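You operate a simulated robot arm through the tools that you are given. There is no shell and no other tool. Be economical: measure what you need, move in short steps, check, and stop when the job is done.

You are at the controls of a simulated robot arm. One attempt, no reset.

JOB
Put the can that says "lime" from the top of table marked fittings on the top of table marked repairs and the can labelled "berry" on the top of table marked packing. Set down upright: can.
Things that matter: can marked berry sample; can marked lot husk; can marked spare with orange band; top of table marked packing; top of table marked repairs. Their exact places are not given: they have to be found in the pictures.

The check looks at the end state, three seconds after you hand in, the way a careful person would. Anything else that was tipped, shoved, dropped, spilled or broken makes it a failure.

ROBOT AND FRAMES
A 7-joint arm with a two-finger parallel gripper on a trunk, on a base that drives. Base frame: it is fixed to the floor where the robot stands at the start and does not move with it; the origin is under the middle of the robot, x ahead of it, y to its left, z up. Lengths are in mm, angles in rad, forces in N, time in s.
With the tool pointing down near the work surface it reaches from about 340 to 760 mm from the robot's upright axis, wherever it stands. Its first joint turns from -2.007 to 2.007 rad. Places, roughly: top of table marked packing [-2000, 3000, 900]; top of table marked repairs [-2100, -1000, 800]. Payload 3.91 kg.
Tool frame: the origin (TCP) lies between the finger pads and is the grasp point; the fingertips stand 30 mm ahead of it; z points along the fingers, y is the line along which they close. The gripper opens to 110 mm. The fingers are 20 mm wide and 10 mm thick; the gripper's body (48 by 112 mm) begins 55 mm behind the TCP.
Orientation is that of the tool frame in the base frame, as a unit quaternion [x, y, z, w]. With the fingers straight down and closing along the base's y, the tool's x points along the base's -x, its y along +y and its z along -z.

CONTROLS
- The arm moves only by the tool servo_tool. Its argument "moves" is a list of rows, each a list of 7 numbers: the shift along the tool's x, y, z in units of 200 mm (1.0 is 200 mm), then the turn, a rotation vector about the tool's x, y, z in units of 90 degrees (1.0 is 90 degrees), then the gripper command, from -1 (shut) to 1 (fully open), values between in proportion. In form: [[dx, dy, dz, wx, wy, wz, claw], ...]. A call has 1 to 12 rows; each row is the pose to reach, as a shift and turn from the pose commanded when the call began, along the tool's axes at that moment. A call with a number of a shift or a turn outside -1 to 1 is refused whole. Each row takes 0.2 s and may step no farther than 50 mm and 0.15 rad from the row before; otherwise, or with a gripper value out of range, the whole call is refused. A pose out of reach is approached as far as the arm can. The call stops where the force on the tool passes 40 N (or 10 N more than at its start, if that is more) or the arm is blocked; 0.2 s more then pass. The fingers move at their own pace (about 108 mm/s each) and stop on an object; they squeeze with about 34 N. The grip force told is the motor's: it shows also when the fingers shut on nothing. Time passes only in rows, and 0.2 s behind the last, so rows that repeat a pose let the fingers close. It gives the time, the measured TCP pose, the force on the tool (base axes), the opening and the grip force at its end, in the units of the frame above (readings bear some noise), with the torque about the TCP (base axes, N m) and any sound that the robot's microphone picked up.
- Cameras (640 x 400 px; columns grow to the right, rows downward): "scene" is now at [18.4, 128.5, 1637.1]; the picture's right is [-0.31, -0.95, 0.00], its down [-0.68, 0.22, -0.70] and it looks along [0.67, -0.22, -0.71] (base axes); focal length 270 px, centre (320, 200). "wrist" rides on the gripper at [72, 17, -103] in the tool frame; the picture's right is [-0.23, 0.97, 0.00], its down [-0.76, -0.18, -0.62] and it looks along [-0.61, -0.14, 0.78] (tool axes); focal length 222 px, centre (320, 200).
- capture(camera): a new picture of that camera. It takes no simulated time.
- raise_lower(by): slides the trunk up (or, below 0, down) by that many mm; the arm and the scene camera ride with it, the base frame stays. It gives what a move gives, with no picture.
- roll_base(legs): drives the robot by 1 to 6 legs, each [ahead, turn to the left] in mm and rad, along the robot's own axes; the way and the turn of a leg run together, so that a leg with both is an arc; at most 1500 mm and 3.142 rad a leg. The arm and the cameras ride along, it lands a little off, and it stops where it bumps. It gives what a move gives.
- aim_head(pan, tilt): turns the head with the scene camera to pan (to the left, within 2.705 rad either way) and tilt (down, from -0.506 to 1.204), counted from straight ahead of the robot. It gives what a move gives.
- measure_at(camera, pixels): for up to 12 pixels [column, row] of the newest picture of that camera ("zoom" is the newest enlarged one), the place [x, y, z] in the base frame of the surface seen there, good to about 2 mm. It takes no simulated time.
- close_up(camera, box): a new picture of the part [left, top, right, bottom] of that camera's present view, enlarged. It takes no simulated time.
- sign_off(): hands the job in; it is judged then, once.

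Go step by step. Measure first, check grasps and placings, and put right what went wrong. The budget is 80 turns and 68 pictures, counting those below and the enlarged ones. Unless the task says otherwise, let go and move clear before handing in, and close with one line.

The tools are called as a command line: name --pt "numbers of a row" for each row, then --argument value for the rest, lists and objects as JSON in quotes. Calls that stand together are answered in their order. servo_tool: Moves the arm, as the interface text tells. Its arguments: {"type":"object","properties":{"moves":{"type":"array","items":{"type":"array","items":{"type":"number"}}}},"required":["moves"]} The other tools are called the same way: raise_lower (by) slides the trunk up or down; roll_base (legs) drives the base; aim_head (pan, tilt) turns the head that bears the scene camera; capture (camera) takes a picture; measure_at (camera, pixels) gives the place of the surface under pixels of a picture; close_up (camera, box) takes an enlarged picture of a part of a camera's view; sign_off () hands the job in.

At the start:

```text
time_s: 0.0
tool_pos: [484.0, 10.2, 1157.6]
ee_rot: [0.004, 1.0, -0.001, -0.001]
contact_force: [-0.6, -0.2, -0.1]
wrist_torque: [-0.02, 0.01, -0.02]
grip_width: 110.1
grasp_force: 0.1
trunk travel left (down, up): [-750.0, 240.0]
robot x, y, heading: [-0.6, 0.2, -0.001]
head pan, tilt: [-0.312, 0.792]
```

scene: 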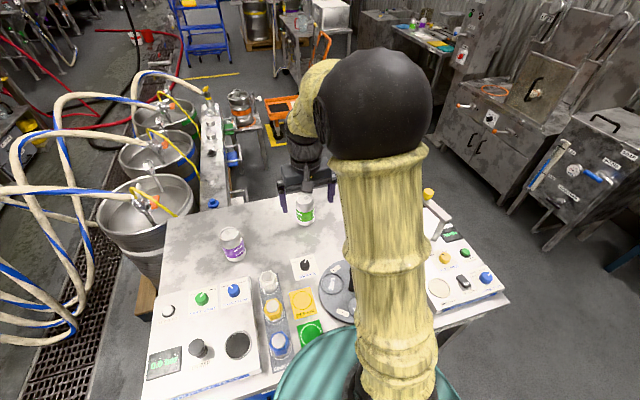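
wrist: 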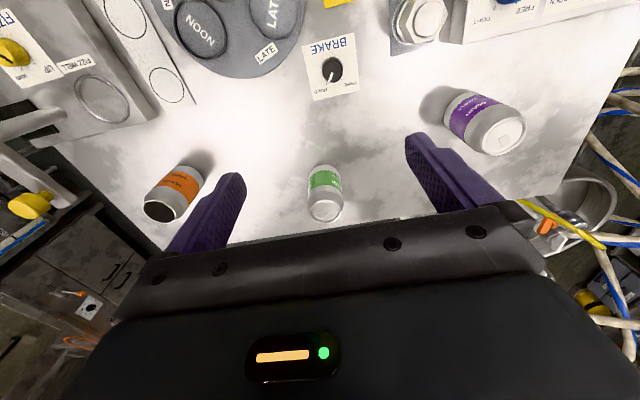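

The wrist picture shows three cans: orange at (172,193), green at (325,193) and purple at (487,122). I'll enlarge them to read the labels.

close_up --camera "wrist" --box '[420, 70, 548, 170]'

close_up --camera "wrist" --box '[270, 150, 370, 230]'

close_up --camera "wrist" --box '[120, 150, 220, 230]'

close_up --camera "scene" --box '[200, 170, 344, 270]'

measure_at --camera "wrist" --pixels '[[172, 185], [165, 212], [325, 180], [325, 205], [472, 112], [505, 138], [325, 120], [300, 215]]'

```text
4.00 times, centred on (484, 120) of wrist
```

zoom: 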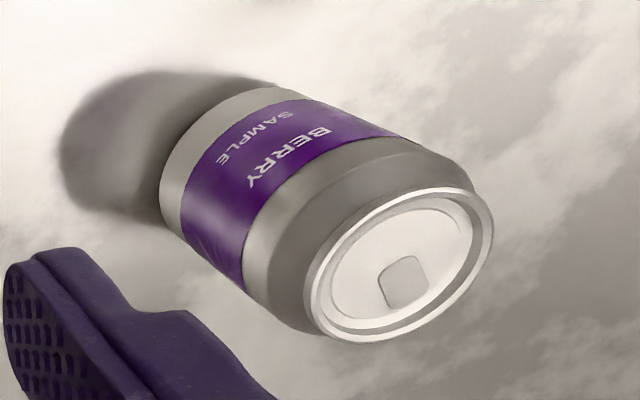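

```text
5.00 times, centred on (320, 190) of wrist
```

zoom: 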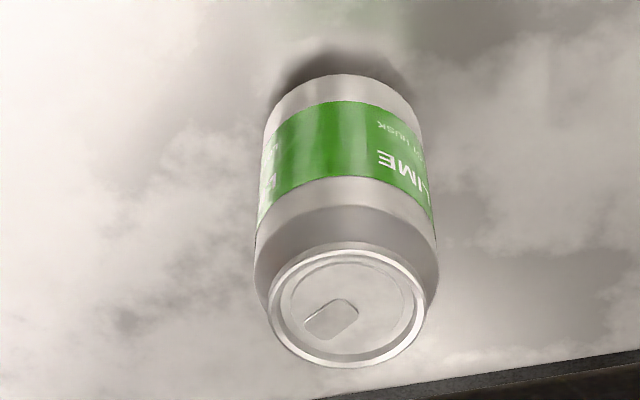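

```text
5.00 times, centred on (170, 190) of wrist
```

zoom: 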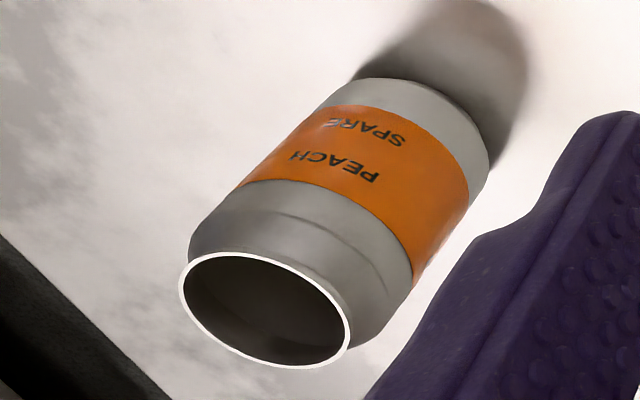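

```text
4.00 times, centred on (272, 220) of scene
```

zoom: 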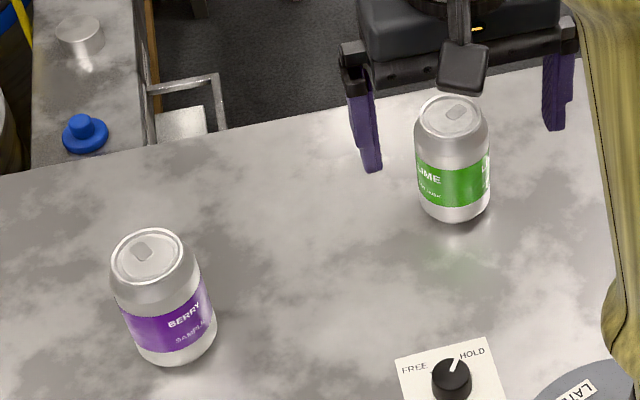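

```text
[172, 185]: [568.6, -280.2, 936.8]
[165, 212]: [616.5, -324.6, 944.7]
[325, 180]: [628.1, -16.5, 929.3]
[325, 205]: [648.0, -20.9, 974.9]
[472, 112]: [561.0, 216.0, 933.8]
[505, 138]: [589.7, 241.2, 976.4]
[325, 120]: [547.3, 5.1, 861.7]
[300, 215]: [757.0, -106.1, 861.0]
```

Labels read: purple is BERRY SAMPLE, green is LIME LOT HUSK (both closed lids), and orange is the open PEACH SPARE that must stay. Next I'll measure the lids of the first two.

measure_at --camera "zoom" --pixels '[[452, 118], [418, 118], [485, 118], [452, 98], [452, 135], [148, 260], [114, 262], [182, 258], [150, 232], [146, 282], [450, 190], [165, 330]]'

measure_at --camera "wrist" --pixels '[[339, 211], [520, 136], [324, 213]]'

```text
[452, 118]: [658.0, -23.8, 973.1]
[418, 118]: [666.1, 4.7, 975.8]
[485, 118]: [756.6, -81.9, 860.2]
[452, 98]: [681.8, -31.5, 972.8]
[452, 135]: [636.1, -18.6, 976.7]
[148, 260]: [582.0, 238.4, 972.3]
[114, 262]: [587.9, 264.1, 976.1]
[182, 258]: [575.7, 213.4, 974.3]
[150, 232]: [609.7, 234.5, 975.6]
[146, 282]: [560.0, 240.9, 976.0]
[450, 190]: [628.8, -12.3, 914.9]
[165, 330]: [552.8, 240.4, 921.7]
```

```text
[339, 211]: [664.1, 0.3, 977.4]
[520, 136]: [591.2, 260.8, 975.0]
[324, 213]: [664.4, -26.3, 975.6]
```

Lime is centred at about (660,-24) with its lid at z 976 and the table at 861. I'll move above it with the gripper open.

servo_tool --pt "-0.15 -0.03 0.08 0 0 0 1" --pt "-0.3 -0.06 0.16 0 0 0 1" --pt "-0.45 -0.09 0.24 0 0 0 1" --pt "-0.6 -0.12 0.32 0 0 0 1" --pt "-0.75 -0.15 0.4 0 0 0 1" --pt "-0.88 -0.17 0.488 0 0 0 1" --pt "-0.88 -0.17 0.488 0 0 0 1"

capture --camera "wrist"

```text
time_s: 1.6
tool_pos: [659.1, -26.5, 1059.0]
ee_rot: [0.005, 1.0, 0.0, 0.0]
contact_force: [0.4, -0.8, 0.4]
wrist_torque: [-0.01, 0.02, 0.02]
grip_width: 109.9
grasp_force: 0.1
trunk travel left (down, up): [-750.0, 240.0]
robot x, y, heading: [1.8, -1.8, -0.001]
head pan, tilt: [-0.312, 0.792]
```

```text
61 pictures are left
```

wrist: 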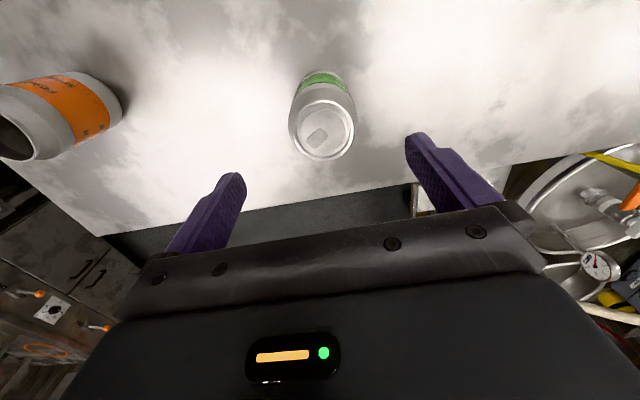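

The lid shows at (323,132). I'll check its position before descending.

measure_at --camera "wrist" --pixels '[[324, 130], [300, 130], [348, 130], [324, 108], [324, 154]]'

```text
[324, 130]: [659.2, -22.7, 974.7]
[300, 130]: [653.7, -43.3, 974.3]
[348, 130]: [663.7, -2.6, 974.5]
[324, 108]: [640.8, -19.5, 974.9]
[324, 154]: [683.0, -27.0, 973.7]
```

The can is centred under the tool, so I'll descend to z about 938 and close.

servo_tool --pt "-0.005 0.017 0.2 0 0 0 1" --pt "-0.005 0.017 0.4 0 0 0 1" --pt "-0.005 0.017 0.6 0 0 0 1" --pt "-0.005 0.017 0.605 0 0 0 1" --pt "-0.005 0.017 0.605 0 0 0 -1" --pt "-0.005 0.017 0.605 0 0 0 -1" --pt "-0.005 0.017 0.605 0 0 0 -1" --pt "-0.005 0.017 0.605 0 0 0 -1"

```text
time_s: 3.4
tool_pos: [660.8, -23.5, 937.5]
ee_rot: [0.005, 1.0, 0.0, 0.0]
contact_force: [-0.2, -1.6, 0.1]
wrist_torque: [-0.04, -0.13, -0.07]
grip_width: 64.8
grasp_force: 33.6
trunk travel left (down, up): [-750.0, 240.0]
robot x, y, heading: [-1.9, -1.0, 0.005]
head pan, tilt: [-0.312, 0.792]
```

The grip holds at 64.8 mm. I'll lift, then look behind the robot.

servo_tool --pt "0 0 -0.1 0 0 0 -1" --pt "0 0 -0.3 0 0 0 -1" --pt "0 0 -0.5 0 0 0 -1" --pt "0.2 0 -0.6 0 0 0 -1" --pt "0.4 0 -0.7 0 0 0 -1" --pt "0.6 0 -0.8 0 0 0 -1" --pt "0.8 0 -0.9 0 0 0 -1" --pt "1 0 -0.95 0 0 0 -1" --pt "1 0 -0.95 0 0 0 -1"

capture --camera "wrist"

aim_head --pan 2.6 --tilt 0.45

capture --camera "scene"

aim_head --pan -2.6 --tilt 0.45

capture --camera "scene"

```text
time_s: 5.4
tool_pos: [461.5, -21.6, 1128.6]
ee_rot: [0.006, 1.0, 0.001, -0.001]
contact_force: [0.4, 0.3, -3.6]
wrist_torque: [0.01, 0.0, 0.0]
grip_width: 65.0
grasp_force: 34.5
trunk travel left (down, up): [-750.0, 240.0]
robot x, y, heading: [-1.9, -0.0, -0.0]
head pan, tilt: [-0.312, 0.792]
```

```text
60 pictures are left
```

wrist: 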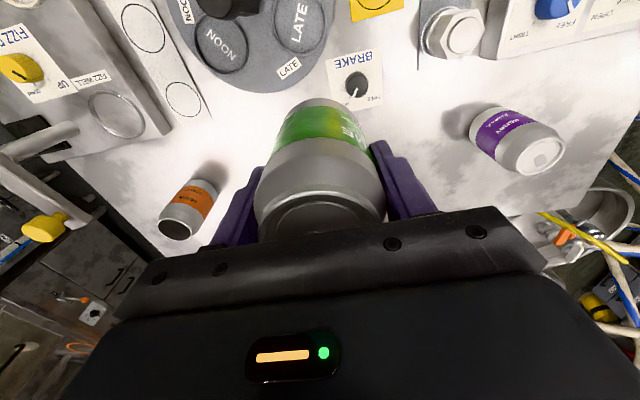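

```text
time_s: 7.9
tool_pos: [460.5, -22.0, 1129.9]
ee_rot: [0.004, 1.0, 0.001, 0.0]
contact_force: [0.3, 0.8, -5.0]
wrist_torque: [0.0, -0.02, 0.02]
grip_width: 64.9
grasp_force: 34.1
trunk travel left (down, up): [-750.0, 240.0]
robot x, y, heading: [-0.0, -1.4, 0.001]
head pan, tilt: [2.601, 0.45]
```

```text
59 pictures are left
```

scene: 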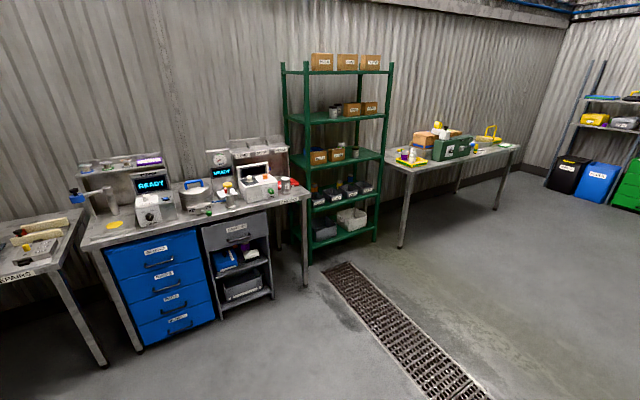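

```text
time_s: 12.0
tool_pos: [460.7, -21.3, 1129.0]
ee_rot: [0.005, 1.0, -0.001, 0.0]
contact_force: [1.3, 0.1, -4.0]
wrist_torque: [-0.01, 0.01, -0.03]
grip_width: 64.9
grasp_force: 34.1
trunk travel left (down, up): [-750.0, 240.0]
robot x, y, heading: [1.0, 1.3, -0.001]
head pan, tilt: [-2.601, 0.45]
```

```text
58 pictures are left
```

scene: 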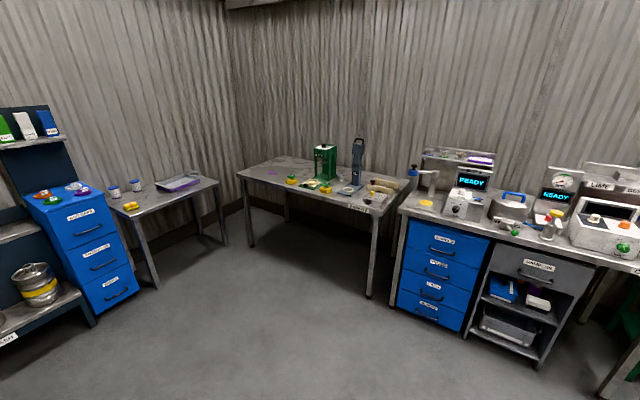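

The repairs table shows at (300,190) in the last picture, with a label near (360,208). I'll enlarge and measure it.

close_up --camera "scene" --box '[230, 130, 422, 250]'

measure_at --camera "scene" --pixels '[[240, 174], [376, 212], [280, 160], [270, 175], [325, 196], [400, 185], [372, 295], [250, 245], [290, 180], [345, 195], [395, 210], [130, 240]]'

```text
3.33 times, centred on (326, 190) of scene
```

zoom: 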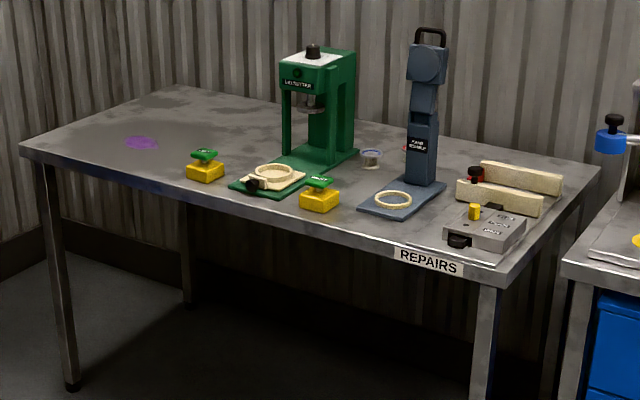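

```text
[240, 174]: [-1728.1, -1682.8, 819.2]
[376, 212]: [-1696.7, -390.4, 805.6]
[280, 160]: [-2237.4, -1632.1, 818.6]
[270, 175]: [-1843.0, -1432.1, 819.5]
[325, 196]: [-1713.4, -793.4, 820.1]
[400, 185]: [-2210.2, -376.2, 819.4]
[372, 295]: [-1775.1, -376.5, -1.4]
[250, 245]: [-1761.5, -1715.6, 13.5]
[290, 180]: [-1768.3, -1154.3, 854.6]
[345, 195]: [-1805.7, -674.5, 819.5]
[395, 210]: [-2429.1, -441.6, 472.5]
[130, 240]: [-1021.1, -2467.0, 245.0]
```

There's free table on the left, apart from a purple stain at zoom (142,142). I'll measure candidate spots around it.

measure_at --camera "zoom" --pixels '[[142, 142], [142, 153], [165, 175], [120, 160], [200, 172], [187, 172], [80, 145], [230, 190], [110, 140], [22, 145], [240, 150], [425, 40]]'

```text
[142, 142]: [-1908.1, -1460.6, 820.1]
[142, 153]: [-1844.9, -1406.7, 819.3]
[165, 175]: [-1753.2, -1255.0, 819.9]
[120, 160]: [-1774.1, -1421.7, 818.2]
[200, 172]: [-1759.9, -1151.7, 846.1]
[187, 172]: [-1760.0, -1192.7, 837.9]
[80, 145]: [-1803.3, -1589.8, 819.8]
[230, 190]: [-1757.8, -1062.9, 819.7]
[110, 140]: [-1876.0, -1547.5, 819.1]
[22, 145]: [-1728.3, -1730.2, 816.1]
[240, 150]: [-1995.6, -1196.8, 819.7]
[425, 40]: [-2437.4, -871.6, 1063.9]
```

The repairs top is at z 819, and (-1825,-1310) is a clear spot between the stain and the yellow block. I'll back off, turn, and drive to about (-1170,-1310) facing the table.

roll_base --legs '[[-500, 0], [0, -2.044], [1471, 0]]'

```text
time_s: 26.7
tool_pos: [-1373.3, -1719.1, 1129.4]
ee_rot: [0.851, 0.524, 0.0, 0.0]
contact_force: [-0.4, -0.5, -3.5]
wrist_torque: [0.07, -0.05, -0.01]
grip_width: 64.8
grasp_force: 33.8
trunk travel left (down, up): [-750.0, 240.0]
robot x, y, heading: [-1150.6, -1315.7, -2.027]
head pan, tilt: [-2.601, 0.45]
```

roll_base --legs '[[0, -1.1146]]'

aim_head --pan -0.35 --tilt 0.7

capture --camera "scene"

capture --camera "wrist"

```text
time_s: 29.9
tool_pos: [-1612.3, -1294.5, 1129.4]
ee_rot: [1.0, -0.005, 0.0, 0.0]
contact_force: [0.3, 0.3, -3.1]
wrist_torque: [-0.03, -0.01, 0.0]
grip_width: 64.7
grasp_force: 33.9
trunk travel left (down, up): [-750.0, 240.0]
robot x, y, heading: [-1149.8, -1312.6, 3.134]
head pan, tilt: [-2.601, 0.45]
```

```text
time_s: 32.0
tool_pos: [-1613.0, -1293.0, 1129.6]
ee_rot: [1.0, -0.005, -0.001, 0.0]
contact_force: [-0.6, -0.3, -4.2]
wrist_torque: [-0.03, -0.01, 0.04]
grip_width: 65.0
grasp_force: 33.9
trunk travel left (down, up): [-750.0, 240.0]
robot x, y, heading: [-1150.6, -1315.4, 3.141]
head pan, tilt: [-0.351, 0.7]
```

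```text
56 pictures are left
```

scene: 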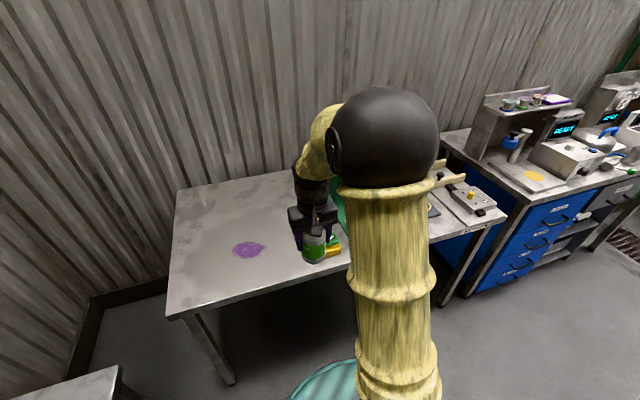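

```text
55 pictures are left
```

wrist: 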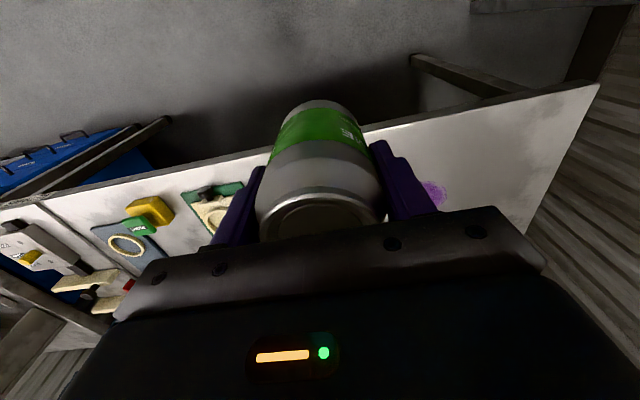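

The robot is facing the table. I'll confirm stain, block and edge positions from here.

measure_at --camera "scene" --pixels '[[248, 249], [267, 246], [248, 260], [248, 240], [280, 240], [285, 225], [285, 265], [240, 290], [333, 252], [329, 257], [270, 205]]'

measure_at --camera "wrist" --pixels '[[435, 185], [152, 208], [220, 200], [240, 185], [380, 140]]'

```text
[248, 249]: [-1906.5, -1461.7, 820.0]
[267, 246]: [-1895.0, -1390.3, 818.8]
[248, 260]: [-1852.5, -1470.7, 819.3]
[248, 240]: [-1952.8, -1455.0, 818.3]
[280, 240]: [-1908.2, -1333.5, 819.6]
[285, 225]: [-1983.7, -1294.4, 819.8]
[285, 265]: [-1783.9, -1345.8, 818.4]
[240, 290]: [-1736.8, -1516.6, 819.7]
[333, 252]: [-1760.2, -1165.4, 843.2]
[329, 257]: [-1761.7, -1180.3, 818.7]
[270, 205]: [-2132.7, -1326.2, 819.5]
```

```text
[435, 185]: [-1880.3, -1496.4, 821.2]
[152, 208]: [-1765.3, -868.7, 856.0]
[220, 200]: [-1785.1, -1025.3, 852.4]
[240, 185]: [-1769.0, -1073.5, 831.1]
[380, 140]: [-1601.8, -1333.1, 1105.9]
```

Target is (-1813,-1303), well clear of everything. I'll move over and part-way down.

servo_tool --pt "-0.2 0.01 0.0 0 0 0 -1" --pt "-0.4 0.02 0.1 0 0 0 -1" --pt "-0.6 0.03 0.22 0 0 0 -1" --pt "-0.8 0.04 0.34 0 0 0 -1" --pt "-0.98 0.05 0.5 0 0 0 -1" --pt "-1 0.05 0.7 0 0 0 -1" --pt "-1 0.05 0.9 0 0 0 -1" --pt "-1 0.05 1.0 0 0 0 -1" --pt "-1 0.05 1.0 0 0 0 -1"

```text
time_s: 34.0
tool_pos: [-1812.6, -1300.8, 929.2]
ee_rot: [1.0, -0.005, 0.0, 0.0]
contact_force: [0.4, 0.4, -3.7]
wrist_torque: [-0.05, 0.03, -0.02]
grip_width: 64.8
grasp_force: 34.2
trunk travel left (down, up): [-750.0, 240.0]
robot x, y, heading: [-1152.2, -1312.7, 3.14]
head pan, tilt: [-0.351, 0.7]
```

servo_tool --pt "0 0 0.08 0 0 0 -1" --pt "0 0 0.13 0 0 0 -1" --pt "0 0 0.15 0 0 0 -1" --pt "0 0 0.162 0 0 0 -1" --pt "0 0 0.162 0 0 0 -1"

capture --camera "scene"

```text
time_s: 35.2
tool_pos: [-1812.1, -1299.8, 898.2]
ee_rot: [1.0, -0.006, -0.001, 0.0]
contact_force: [0.1, 0.4, 2.5]
wrist_torque: [0.04, -0.16, -0.03]
grip_width: 64.7
grasp_force: 34.0
trunk travel left (down, up): [-750.0, 240.0]
robot x, y, heading: [-1150.4, -1316.4, 3.14]
head pan, tilt: [-0.351, 0.7]
```

```text
54 pictures are left
```

scene: 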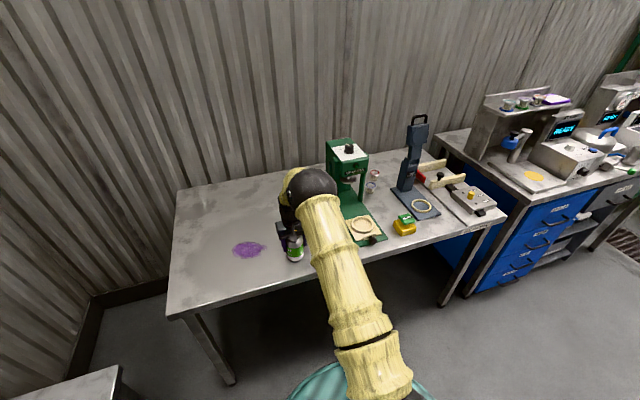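

The force went from -3.7 to +2.5 N, so the can rests on the table. I'll release and rise.

servo_tool --pt "0 0 0 0 0 0 0.6" --pt "0 0 0 0 0 0 0.6" --pt "0 0 0 0 0 0 0.6" --pt "0 0 -0.1 0 0 0 0.6" --pt "0 0 -0.3 0 0 0 0.6" --pt "0 0 -0.5 0 0 0 0.6" --pt "0 0 -0.7 0 0 0 0.6" --pt "0.2 0 -0.8 0 0 0 0.6" --pt "0.4 0 -0.9 0 0 0 0.6" --pt "0.6 0 -1 0 0 0 0.6" --pt "0.8 0 -1 0 0 0 1" --pt "1 0 -1 0 0 0 1"

capture --camera "wrist"

capture --camera "scene"

```text
time_s: 37.8
tool_pos: [-1611.7, -1302.5, 1097.8]
ee_rot: [1.0, -0.006, -0.001, 0.0]
contact_force: [-0.6, -0.6, 0.4]
wrist_torque: [0.01, 0.0, 0.02]
grip_width: 109.8
grasp_force: 0.1
trunk travel left (down, up): [-750.0, 240.0]
robot x, y, heading: [-1151.9, -1312.6, 3.133]
head pan, tilt: [-0.351, 0.7]
```

```text
53 pictures are left
```

wrist: 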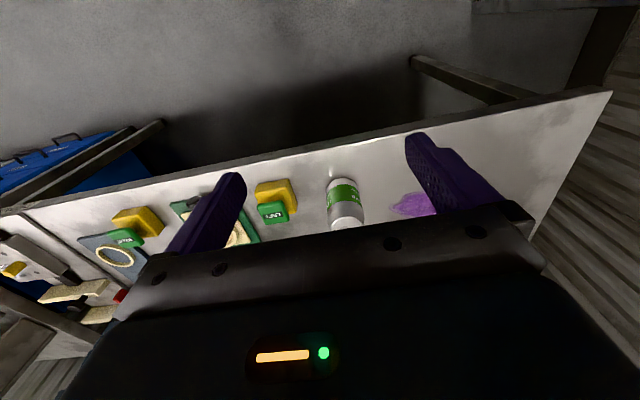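

```text
52 pictures are left
```

scene: 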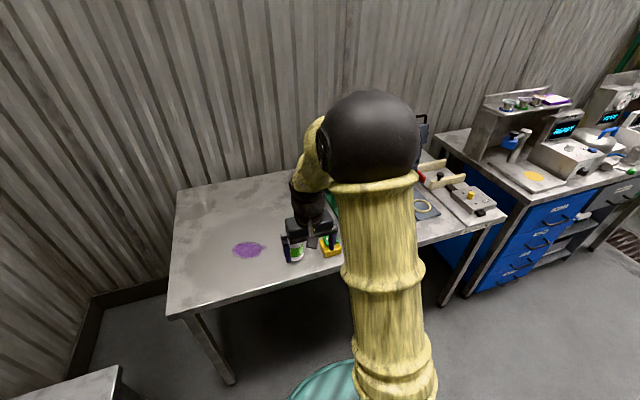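

Lime stands upright at (345,205) in the wrist view. I'll retrace the path back to the fittings table.

roll_base --legs '[[0, 1.118], [-1466, 0]]'

```text
time_s: 48.0
tool_pos: [-709.0, -389.5, 1096.0]
ee_rot: [0.851, 0.524, 0.0, 0.0]
contact_force: [0.5, 0.3, -0.5]
wrist_torque: [-0.02, 0.05, 0.0]
grip_width: 110.2
grasp_force: 0.0
trunk travel left (down, up): [-750.0, 240.0]
robot x, y, heading: [-499.0, 16.6, -2.029]
head pan, tilt: [-0.351, 0.7]
```

roll_base --legs '[[0, 2.024]]'

aim_head --pan 0.1 --tilt 0.7

capture --camera "scene"

```text
time_s: 53.2
tool_pos: [-35.5, 14.2, 1095.4]
ee_rot: [-0.001, 1.0, 0.0, 0.0]
contact_force: [0.6, 0.9, -0.1]
wrist_torque: [-0.01, -0.02, 0.02]
grip_width: 110.2
grasp_force: 0.1
trunk travel left (down, up): [-750.0, 240.0]
robot x, y, heading: [-494.0, 17.8, 0.012]
head pan, tilt: [-0.351, 0.7]
```

```text
time_s: 54.1
tool_pos: [-35.7, 13.4, 1095.9]
ee_rot: [-0.002, 1.0, 0.0, 0.0]
contact_force: [-0.3, 0.1, -0.7]
wrist_torque: [0.0, 0.0, -0.02]
grip_width: 110.1
grasp_force: 0.0
trunk travel left (down, up): [-750.0, 240.0]
robot x, y, heading: [-496.0, 16.7, 0.013]
head pan, tilt: [0.099, 0.7]
```

```text
51 pictures are left
```

scene: 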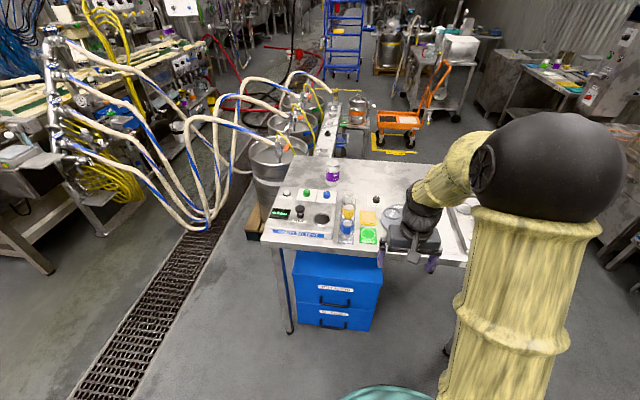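

The way ahead to the table is clear. I'll drive back to near the origin.

roll_base --legs '[[485, -0.012]]'

capture --camera "wrist"

```text
time_s: 57.0
tool_pos: [442.5, 11.7, 1095.2]
ee_rot: [0.003, 1.0, 0.0, -0.001]
contact_force: [1.5, 0.2, 0.6]
wrist_torque: [0.0, 0.02, 0.0]
grip_width: 109.8
grasp_force: 0.1
trunk travel left (down, up): [-750.0, 240.0]
robot x, y, heading: [-18.2, 21.9, 0.002]
head pan, tilt: [0.099, 0.7]
```

```text
50 pictures are left
```

wrist: 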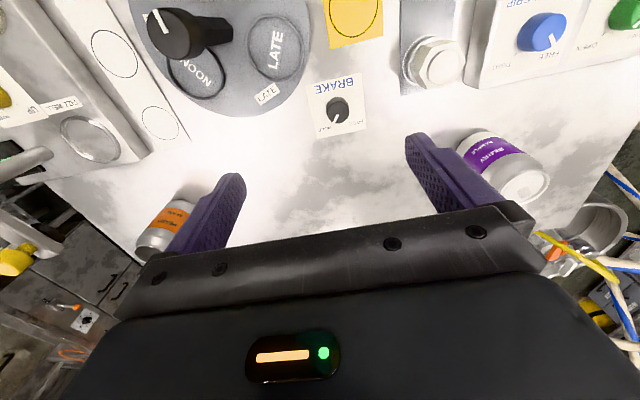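

Berry is at about (525,180) in the wrist view, roughly base (585,238). I'll move over it.

servo_tool --pt "-0.12 0.17 0 0 0 0 1" --pt "-0.24 0.34 0 0 0 0 1" --pt "-0.36 0.51 0 0 0 0 1" --pt "-0.48 0.68 0.04 0 0 0 1" --pt "-0.6 0.85 0.08 0 0 0 1" --pt "-0.71 1 0.15 0 0 0 1" --pt "-0.71 1 0.15 0 0 0 1"

capture --camera "wrist"

```text
time_s: 58.6
tool_pos: [584.1, 211.9, 1066.2]
ee_rot: [0.003, 1.0, -0.001, 0.001]
contact_force: [-0.6, -0.9, 0.6]
wrist_torque: [0.01, -0.01, -0.04]
grip_width: 109.9
grasp_force: 0.0
trunk travel left (down, up): [-750.0, 240.0]
robot x, y, heading: [-17.3, 23.2, 0.002]
head pan, tilt: [0.099, 0.7]
```

```text
49 pictures are left
```

wrist: 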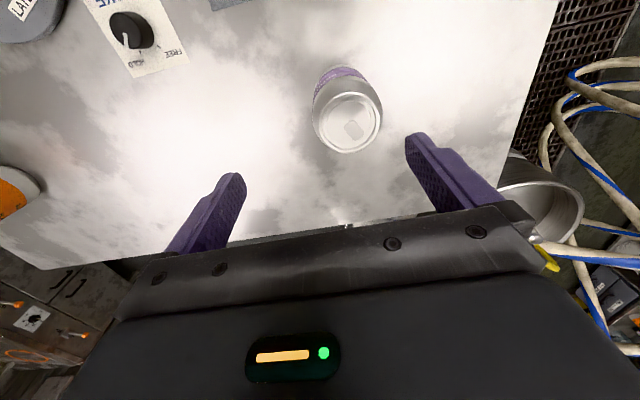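

measure_at --camera "wrist" --pixels '[[350, 124], [330, 124], [370, 124], [350, 104], [350, 144], [330, 180]]'

```text
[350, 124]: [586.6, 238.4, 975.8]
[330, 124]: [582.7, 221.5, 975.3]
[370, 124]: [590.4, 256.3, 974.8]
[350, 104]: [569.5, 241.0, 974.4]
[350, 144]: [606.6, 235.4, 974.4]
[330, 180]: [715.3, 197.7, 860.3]
```

The berry lid is centred at (587,238). I'll align, descend and grip.

servo_tool --pt "-0.015 0.13 0.0 0 0 0 1" --pt "-0.015 0.13 0.05 0 0 0 1" --pt "-0.015 0.13 0.25 0 0 0 1" --pt "-0.015 0.13 0.45 0 0 0 1" --pt "-0.015 0.13 0.641 0 0 0 1" --pt "-0.015 0.13 0.641 0 0 0 1" --pt "-0.015 0.13 0.641 0 0 0 -1" --pt "-0.015 0.13 0.641 0 0 0 -1" --pt "-0.015 0.13 0.641 0 0 0 -1" --pt "-0.015 0.13 0.641 0 0 0 -1"

```text
time_s: 60.8
tool_pos: [586.9, 237.7, 938.3]
ee_rot: [0.003, 1.0, 0.0, 0.0]
contact_force: [0.2, 0.3, 0.5]
wrist_torque: [0.07, -0.04, 0.03]
grip_width: 65.1
grasp_force: 33.9
trunk travel left (down, up): [-750.0, 240.0]
robot x, y, heading: [-19.5, 20.6, 0.001]
head pan, tilt: [0.099, 0.7]
```

Gripped at 65.1 mm. I'll lift, retract, and look toward the packing table.

servo_tool --pt "0 0 -0.1 0 0 0 -1" --pt "0 0 -0.3 0 0 0 -1" --pt "0 0 -0.5 0 0 0 -1" --pt "0.05 -0.1 -0.7 0 0 0 -1" --pt "0.15 -0.3 -0.8 0 0 0 -1" --pt "0.25 -0.5 -0.9 0 0 0 -1" --pt "0.4 -0.65 -1 0 0 0 -1" --pt "0.5 -0.85 -1 0 0 0 -1" --pt "0.6 -1 -1 0 0 0 -1" --pt "0.6 -1 -1 0 0 0 -1"

aim_head --pan 2.1 --tilt 0.45

capture --camera "scene"

close_up --camera "scene" --box '[150, 90, 390, 240]'

```text
time_s: 63.0
tool_pos: [467.6, 39.0, 1136.2]
ee_rot: [0.002, 1.0, 0.001, -0.001]
contact_force: [-0.1, -0.3, -3.3]
wrist_torque: [-0.02, 0.03, 0.0]
grip_width: 65.3
grasp_force: 33.7
trunk travel left (down, up): [-750.0, 240.0]
robot x, y, heading: [-20.4, 19.8, -0.001]
head pan, tilt: [0.099, 0.7]
```

```text
time_s: 64.9
tool_pos: [467.1, 38.7, 1137.6]
ee_rot: [0.003, 1.0, 0.0, 0.001]
contact_force: [-0.8, -0.2, -3.2]
wrist_torque: [-0.02, 0.01, 0.03]
grip_width: 65.1
grasp_force: 34.1
trunk travel left (down, up): [-750.0, 240.0]
robot x, y, heading: [-20.7, 19.8, 0.008]
head pan, tilt: [2.1, 0.45]
```

```text
48 pictures are left
```

scene: 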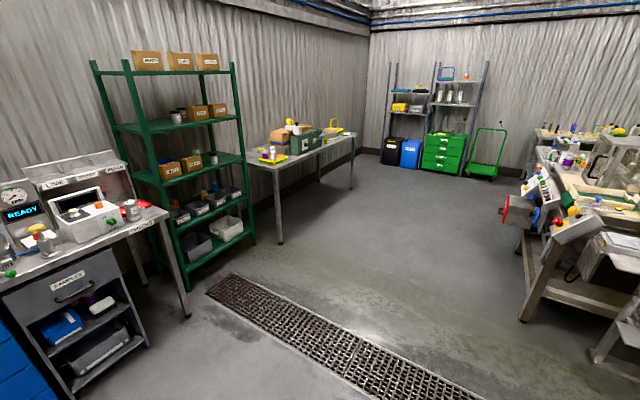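

```text
2.67 times, centred on (270, 165) of scene
```

zoom: 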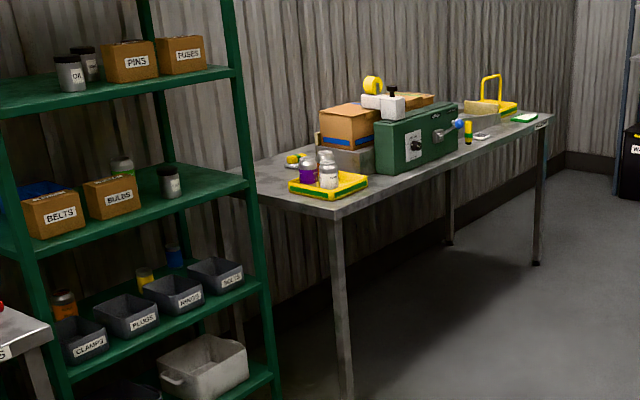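

The packing table spans roughly from (245,165) to (355,135). I'll measure its edges and items.

measure_at --camera "zoom" --pixels '[[333, 213], [553, 118], [240, 178], [330, 195], [385, 178], [430, 165], [470, 150], [515, 128], [345, 395], [536, 262], [466, 143], [482, 137]]'

measure_at --camera "scene" --pixels '[[240, 275], [445, 390], [525, 320], [502, 215], [350, 250], [300, 240]]'

```text
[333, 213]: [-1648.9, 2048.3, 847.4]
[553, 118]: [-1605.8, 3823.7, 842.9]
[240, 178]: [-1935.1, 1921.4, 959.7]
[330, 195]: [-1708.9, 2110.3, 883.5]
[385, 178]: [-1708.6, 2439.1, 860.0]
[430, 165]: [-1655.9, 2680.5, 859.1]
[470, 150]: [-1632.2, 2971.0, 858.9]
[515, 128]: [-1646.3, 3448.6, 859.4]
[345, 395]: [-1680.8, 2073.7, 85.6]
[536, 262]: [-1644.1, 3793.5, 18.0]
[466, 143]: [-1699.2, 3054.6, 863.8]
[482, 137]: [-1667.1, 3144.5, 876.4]
```

```text
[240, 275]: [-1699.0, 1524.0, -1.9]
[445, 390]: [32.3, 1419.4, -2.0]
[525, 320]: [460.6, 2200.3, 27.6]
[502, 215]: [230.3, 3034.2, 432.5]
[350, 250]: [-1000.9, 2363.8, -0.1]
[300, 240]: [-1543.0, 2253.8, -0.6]
```

The packing top is at z 859 and spans y 2050–3820 with its front edge near x -1610. The floor is clear, so I'll back off and drive to about (-950,2950).

roll_base --legs '[[-500, 0], [0, 1.71], [1480, 0]]'

aim_head --pan 0.7 --tilt 0.5

capture --camera "scene"

```text
time_s: 78.9
tool_pos: [-775.4, 1978.9, 1137.8]
ee_rot: [0.744, -0.668, 0.0, 0.0]
contact_force: [1.1, 0.3, -3.3]
wrist_torque: [-0.01, -0.03, 0.01]
grip_width: 65.1
grasp_force: 34.4
trunk travel left (down, up): [-750.0, 240.0]
robot x, y, heading: [-703.1, 1495.5, 1.683]
head pan, tilt: [2.1, 0.45]
```

```text
time_s: 80.5
tool_pos: [-775.4, 1978.6, 1137.9]
ee_rot: [0.744, -0.668, 0.0, 0.0]
contact_force: [-0.4, 0.4, -3.4]
wrist_torque: [-0.05, -0.01, 0.03]
grip_width: 65.1
grasp_force: 33.8
trunk travel left (down, up): [-750.0, 240.0]
robot x, y, heading: [-706.6, 1498.4, 1.687]
head pan, tilt: [0.7, 0.499]
```

```text
46 pictures are left
```

scene: 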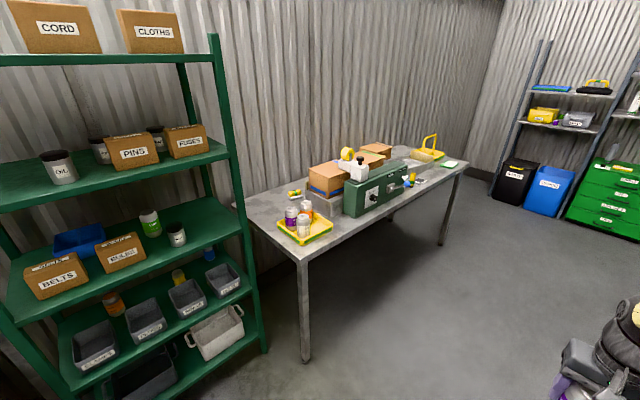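

close_up --camera "scene" --box '[230, 120, 486, 280]'

```text
2.50 times, centred on (358, 200) of scene
```

zoom: 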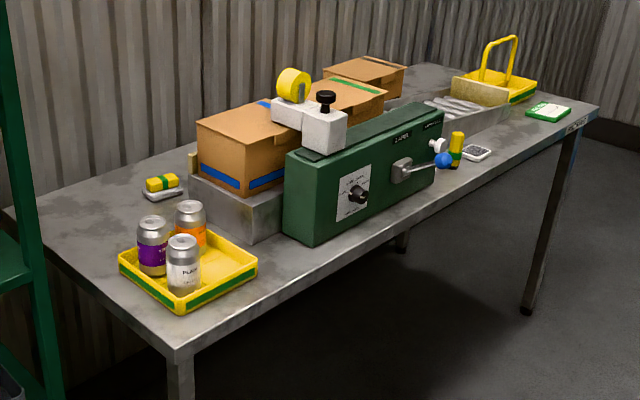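

The free front strip near zoom (505,145) looks possible. I'll read the table label and measure.

measure_at --camera "zoom" --pixels '[[475, 152], [490, 150], [505, 140], [530, 118], [540, 135], [548, 112], [470, 115], [500, 125], [455, 165], [258, 265], [285, 230], [100, 230]]'

close_up --camera "scene" --box '[390, 130, 486, 190]'

```text
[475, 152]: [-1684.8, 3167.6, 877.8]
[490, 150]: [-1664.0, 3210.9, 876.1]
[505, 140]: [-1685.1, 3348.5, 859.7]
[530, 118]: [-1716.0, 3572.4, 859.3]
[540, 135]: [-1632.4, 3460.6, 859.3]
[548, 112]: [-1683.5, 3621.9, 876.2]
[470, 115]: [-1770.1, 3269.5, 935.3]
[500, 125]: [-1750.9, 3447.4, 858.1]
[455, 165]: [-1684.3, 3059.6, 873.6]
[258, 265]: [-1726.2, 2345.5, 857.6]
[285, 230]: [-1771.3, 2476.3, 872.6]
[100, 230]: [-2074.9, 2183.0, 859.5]
```

```text
6.67 times, centred on (438, 160) of scene
```

zoom: 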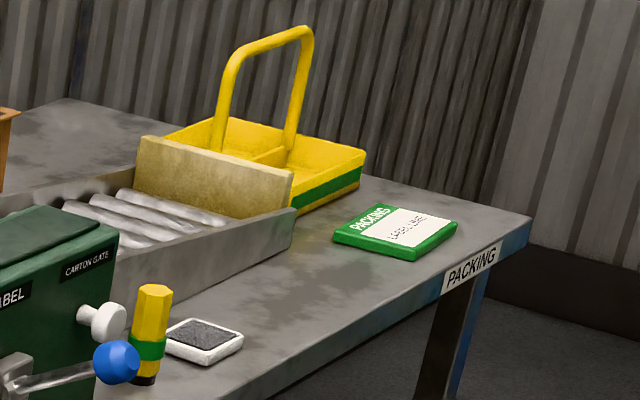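

The table is labelled PACKING, and the strip at (-1675,3380) is clear. I'll drive to about (-1030,3370) and face it.

roll_base --legs '[[0, 0.058], [950, 0], [950, 0]]'

```text
time_s: 90.4
tool_pos: [-1130.6, 3850.3, 1138.0]
ee_rot: [0.763, -0.647, 0.0, 0.0]
contact_force: [0.4, 0.6, -3.4]
wrist_torque: [0.0, -0.01, -0.01]
grip_width: 65.1
grasp_force: 33.7
trunk travel left (down, up): [-750.0, 240.0]
robot x, y, heading: [-1033.1, 3371.3, 1.74]
head pan, tilt: [0.7, 0.499]
```

roll_base --legs '[[0, 1.4]]'

aim_head --pan -0.4 --tilt 0.75

capture --camera "scene"

capture --camera "wrist"

```text
time_s: 94.3
tool_pos: [-1515.8, 3354.9, 1138.4]
ee_rot: [1.0, -0.003, 0.001, 0.0]
contact_force: [-0.5, -0.2, -3.0]
wrist_torque: [0.01, -0.04, 0.01]
grip_width: 64.9
grasp_force: 34.1
trunk travel left (down, up): [-750.0, 240.0]
robot x, y, heading: [-1028.1, 3373.7, -3.133]
head pan, tilt: [0.7, 0.499]
```

```text
time_s: 95.6
tool_pos: [-1515.9, 3354.4, 1137.9]
ee_rot: [1.0, -0.003, 0.001, 0.0]
contact_force: [-0.5, -0.5, -3.3]
wrist_torque: [-0.01, 0.02, -0.01]
grip_width: 65.0
grasp_force: 34.4
trunk travel left (down, up): [-750.0, 240.0]
robot x, y, heading: [-1029.4, 3374.0, -3.137]
head pan, tilt: [-0.4, 0.75]
```

```text
43 pictures are left
```

scene: 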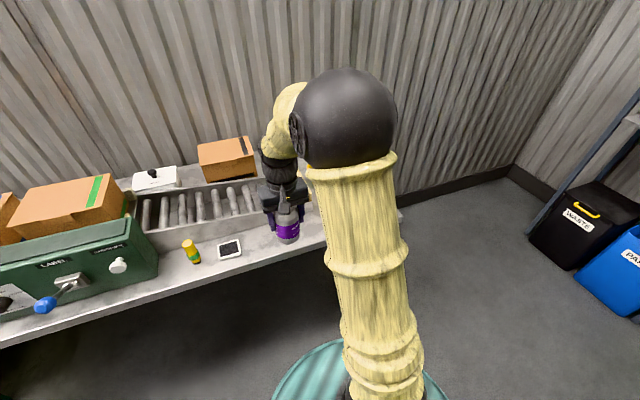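

```text
42 pictures are left
```

wrist: 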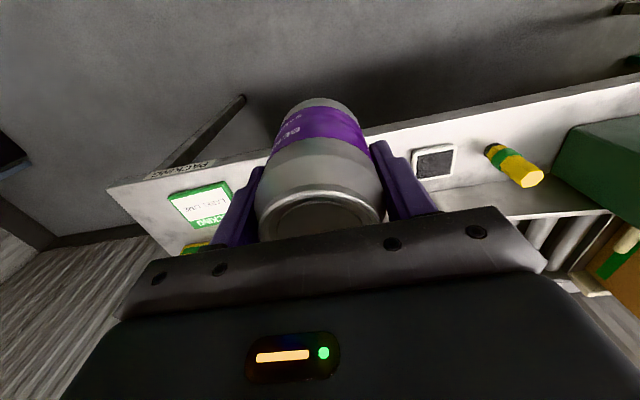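

measure_at --camera "wrist" --pixels '[[412, 165], [250, 168], [230, 185], [435, 165], [500, 205], [460, 190], [250, 158], [400, 138], [470, 130]]'

measure_at --camera "scene" --pixels '[[241, 248], [250, 240], [258, 222], [255, 245], [262, 235], [310, 240], [250, 222], [270, 265]]'

```text
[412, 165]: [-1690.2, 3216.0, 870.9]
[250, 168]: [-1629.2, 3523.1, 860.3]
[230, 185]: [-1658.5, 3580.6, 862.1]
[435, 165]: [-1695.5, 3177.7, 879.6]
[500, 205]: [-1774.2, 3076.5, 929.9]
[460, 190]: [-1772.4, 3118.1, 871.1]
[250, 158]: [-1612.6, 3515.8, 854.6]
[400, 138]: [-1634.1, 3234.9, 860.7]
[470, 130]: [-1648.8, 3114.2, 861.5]
```

```text
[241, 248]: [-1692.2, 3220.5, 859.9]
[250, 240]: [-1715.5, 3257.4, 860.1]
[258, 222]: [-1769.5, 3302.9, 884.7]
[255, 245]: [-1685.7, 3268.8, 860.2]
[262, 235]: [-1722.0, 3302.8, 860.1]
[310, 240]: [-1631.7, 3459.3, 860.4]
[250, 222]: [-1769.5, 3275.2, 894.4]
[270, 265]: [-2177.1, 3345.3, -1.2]
```

The clear strip runs from the front edge at x -1612 to the bin face at x -1770, and y 3220–3580. I'll set the can at (-1688,3375), starting with the approach above.

servo_tool --pt "-0.2 -0.02 0.0 0 0 0 -1" --pt "-0.4 -0.04 0.05 0 0 0 -1" --pt "-0.6 -0.06 0.15 0 0 0 -1" --pt "-0.8 -0.1 0.25 0 0 0 -1" --pt "-0.86 -0.1 0.45 0 0 0 -1" --pt "-0.86 -0.1 0.65 0 0 0 -1" --pt "-0.86 -0.1 0.84 0 0 0 -1" --pt "-0.86 -0.1 0.84 0 0 0 -1"

capture --camera "scene"

```text
time_s: 97.4
tool_pos: [-1688.9, 3375.4, 968.9]
ee_rot: [1.0, -0.002, 0.001, 0.001]
contact_force: [0.5, -0.1, -4.4]
wrist_torque: [-0.02, 0.0, 0.0]
grip_width: 65.0
grasp_force: 33.9
trunk travel left (down, up): [-750.0, 240.0]
robot x, y, heading: [-1028.5, 3372.6, -3.134]
head pan, tilt: [-0.4, 0.75]
```

```text
41 pictures are left
```

scene: 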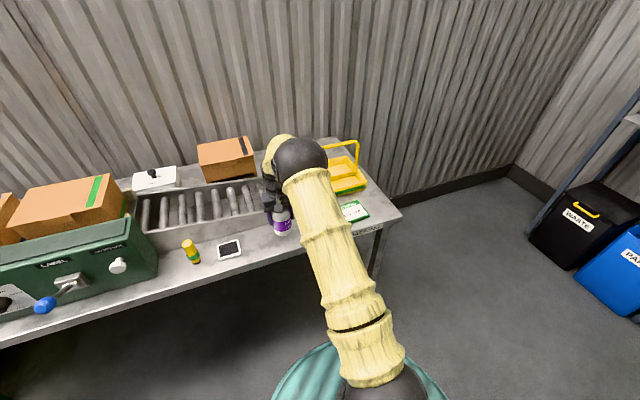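

Clear all around; descending gently.

servo_tool --pt "0 0 0.08 0 0 0 -1" --pt "0 0 0.12 0 0 0 -1" --pt "0 0 0.14 0 0 0 -1" --pt "0 0 0.152 0 0 0 -1" --pt "0 0 0.158 0 0 0 -1" --pt "0 0 0.158 0 0 0 -1"

```text
time_s: 98.8
tool_pos: [-1688.6, 3375.7, 937.8]
ee_rot: [1.0, -0.003, 0.0, 0.0]
contact_force: [0.6, 0.5, 1.2]
wrist_torque: [0.0, -0.02, -0.02]
grip_width: 64.9
grasp_force: 34.1
trunk travel left (down, up): [-750.0, 240.0]
robot x, y, heading: [-1033.6, 3376.4, -3.133]
head pan, tilt: [-0.4, 0.75]
```

The force went from -4.4 to +1.2 N, so the can is resting. I'll release and retreat.

servo_tool --pt "0 0 0 0 0 0 0.6" --pt "0 0 0 0 0 0 0.6" --pt "0 0 0 0 0 0 0.6" --pt "0 0 -0.1 0 0 0 0.6" --pt "0 0 -0.3 0 0 0 0.6" --pt "0 0 -0.5 0 0 0 0.6" --pt "0 0 -0.7 0 0 0 0.6" --pt "0.2 0 -0.8 0 0 0 0.6" --pt "0.4 0 -0.9 0 0 0 0.6" --pt "0.6 0 -1 0 0 0 0.6" --pt "0.8 0 -1 0 0 0 0.6" --pt "1 0 -1 0 0 0 0.6"

capture --camera "wrist"

capture --camera "scene"

```text
time_s: 101.4
tool_pos: [-1485.9, 3374.1, 1139.0]
ee_rot: [1.0, -0.002, 0.001, -0.001]
contact_force: [0.4, 0.5, -0.8]
wrist_torque: [-0.03, -0.02, 0.02]
grip_width: 88.0
grasp_force: 0.2
trunk travel left (down, up): [-750.0, 240.0]
robot x, y, heading: [-1027.6, 3370.5, -3.138]
head pan, tilt: [-0.4, 0.75]
```

```text
40 pictures are left
```

wrist: 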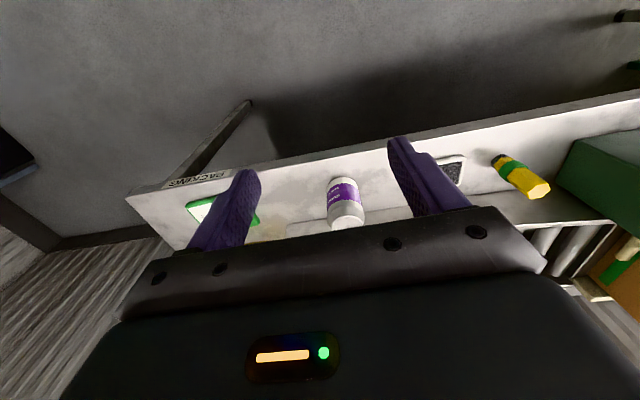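

```text
39 pictures are left
```

scene: 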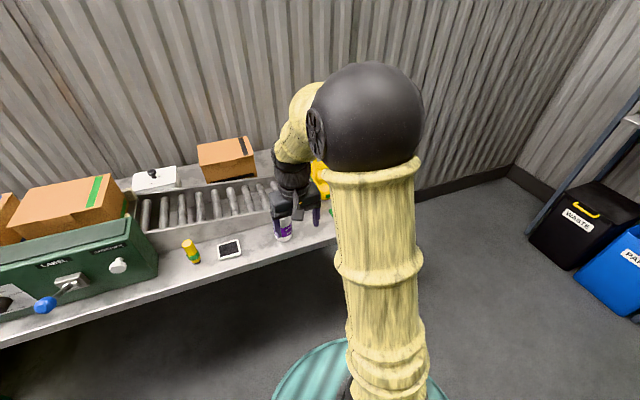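

Berry stands upright on the packing table at wrist (345,203), and lime was seen upright on repairs. The gripper is clear, so I'm handing in.

sign_off

```text
The job is handed in.
```

The lime can is upright on the repairs table and the berry can is upright on the packing table. The orange peach can was left where it was, and I saw nothing else disturbed.
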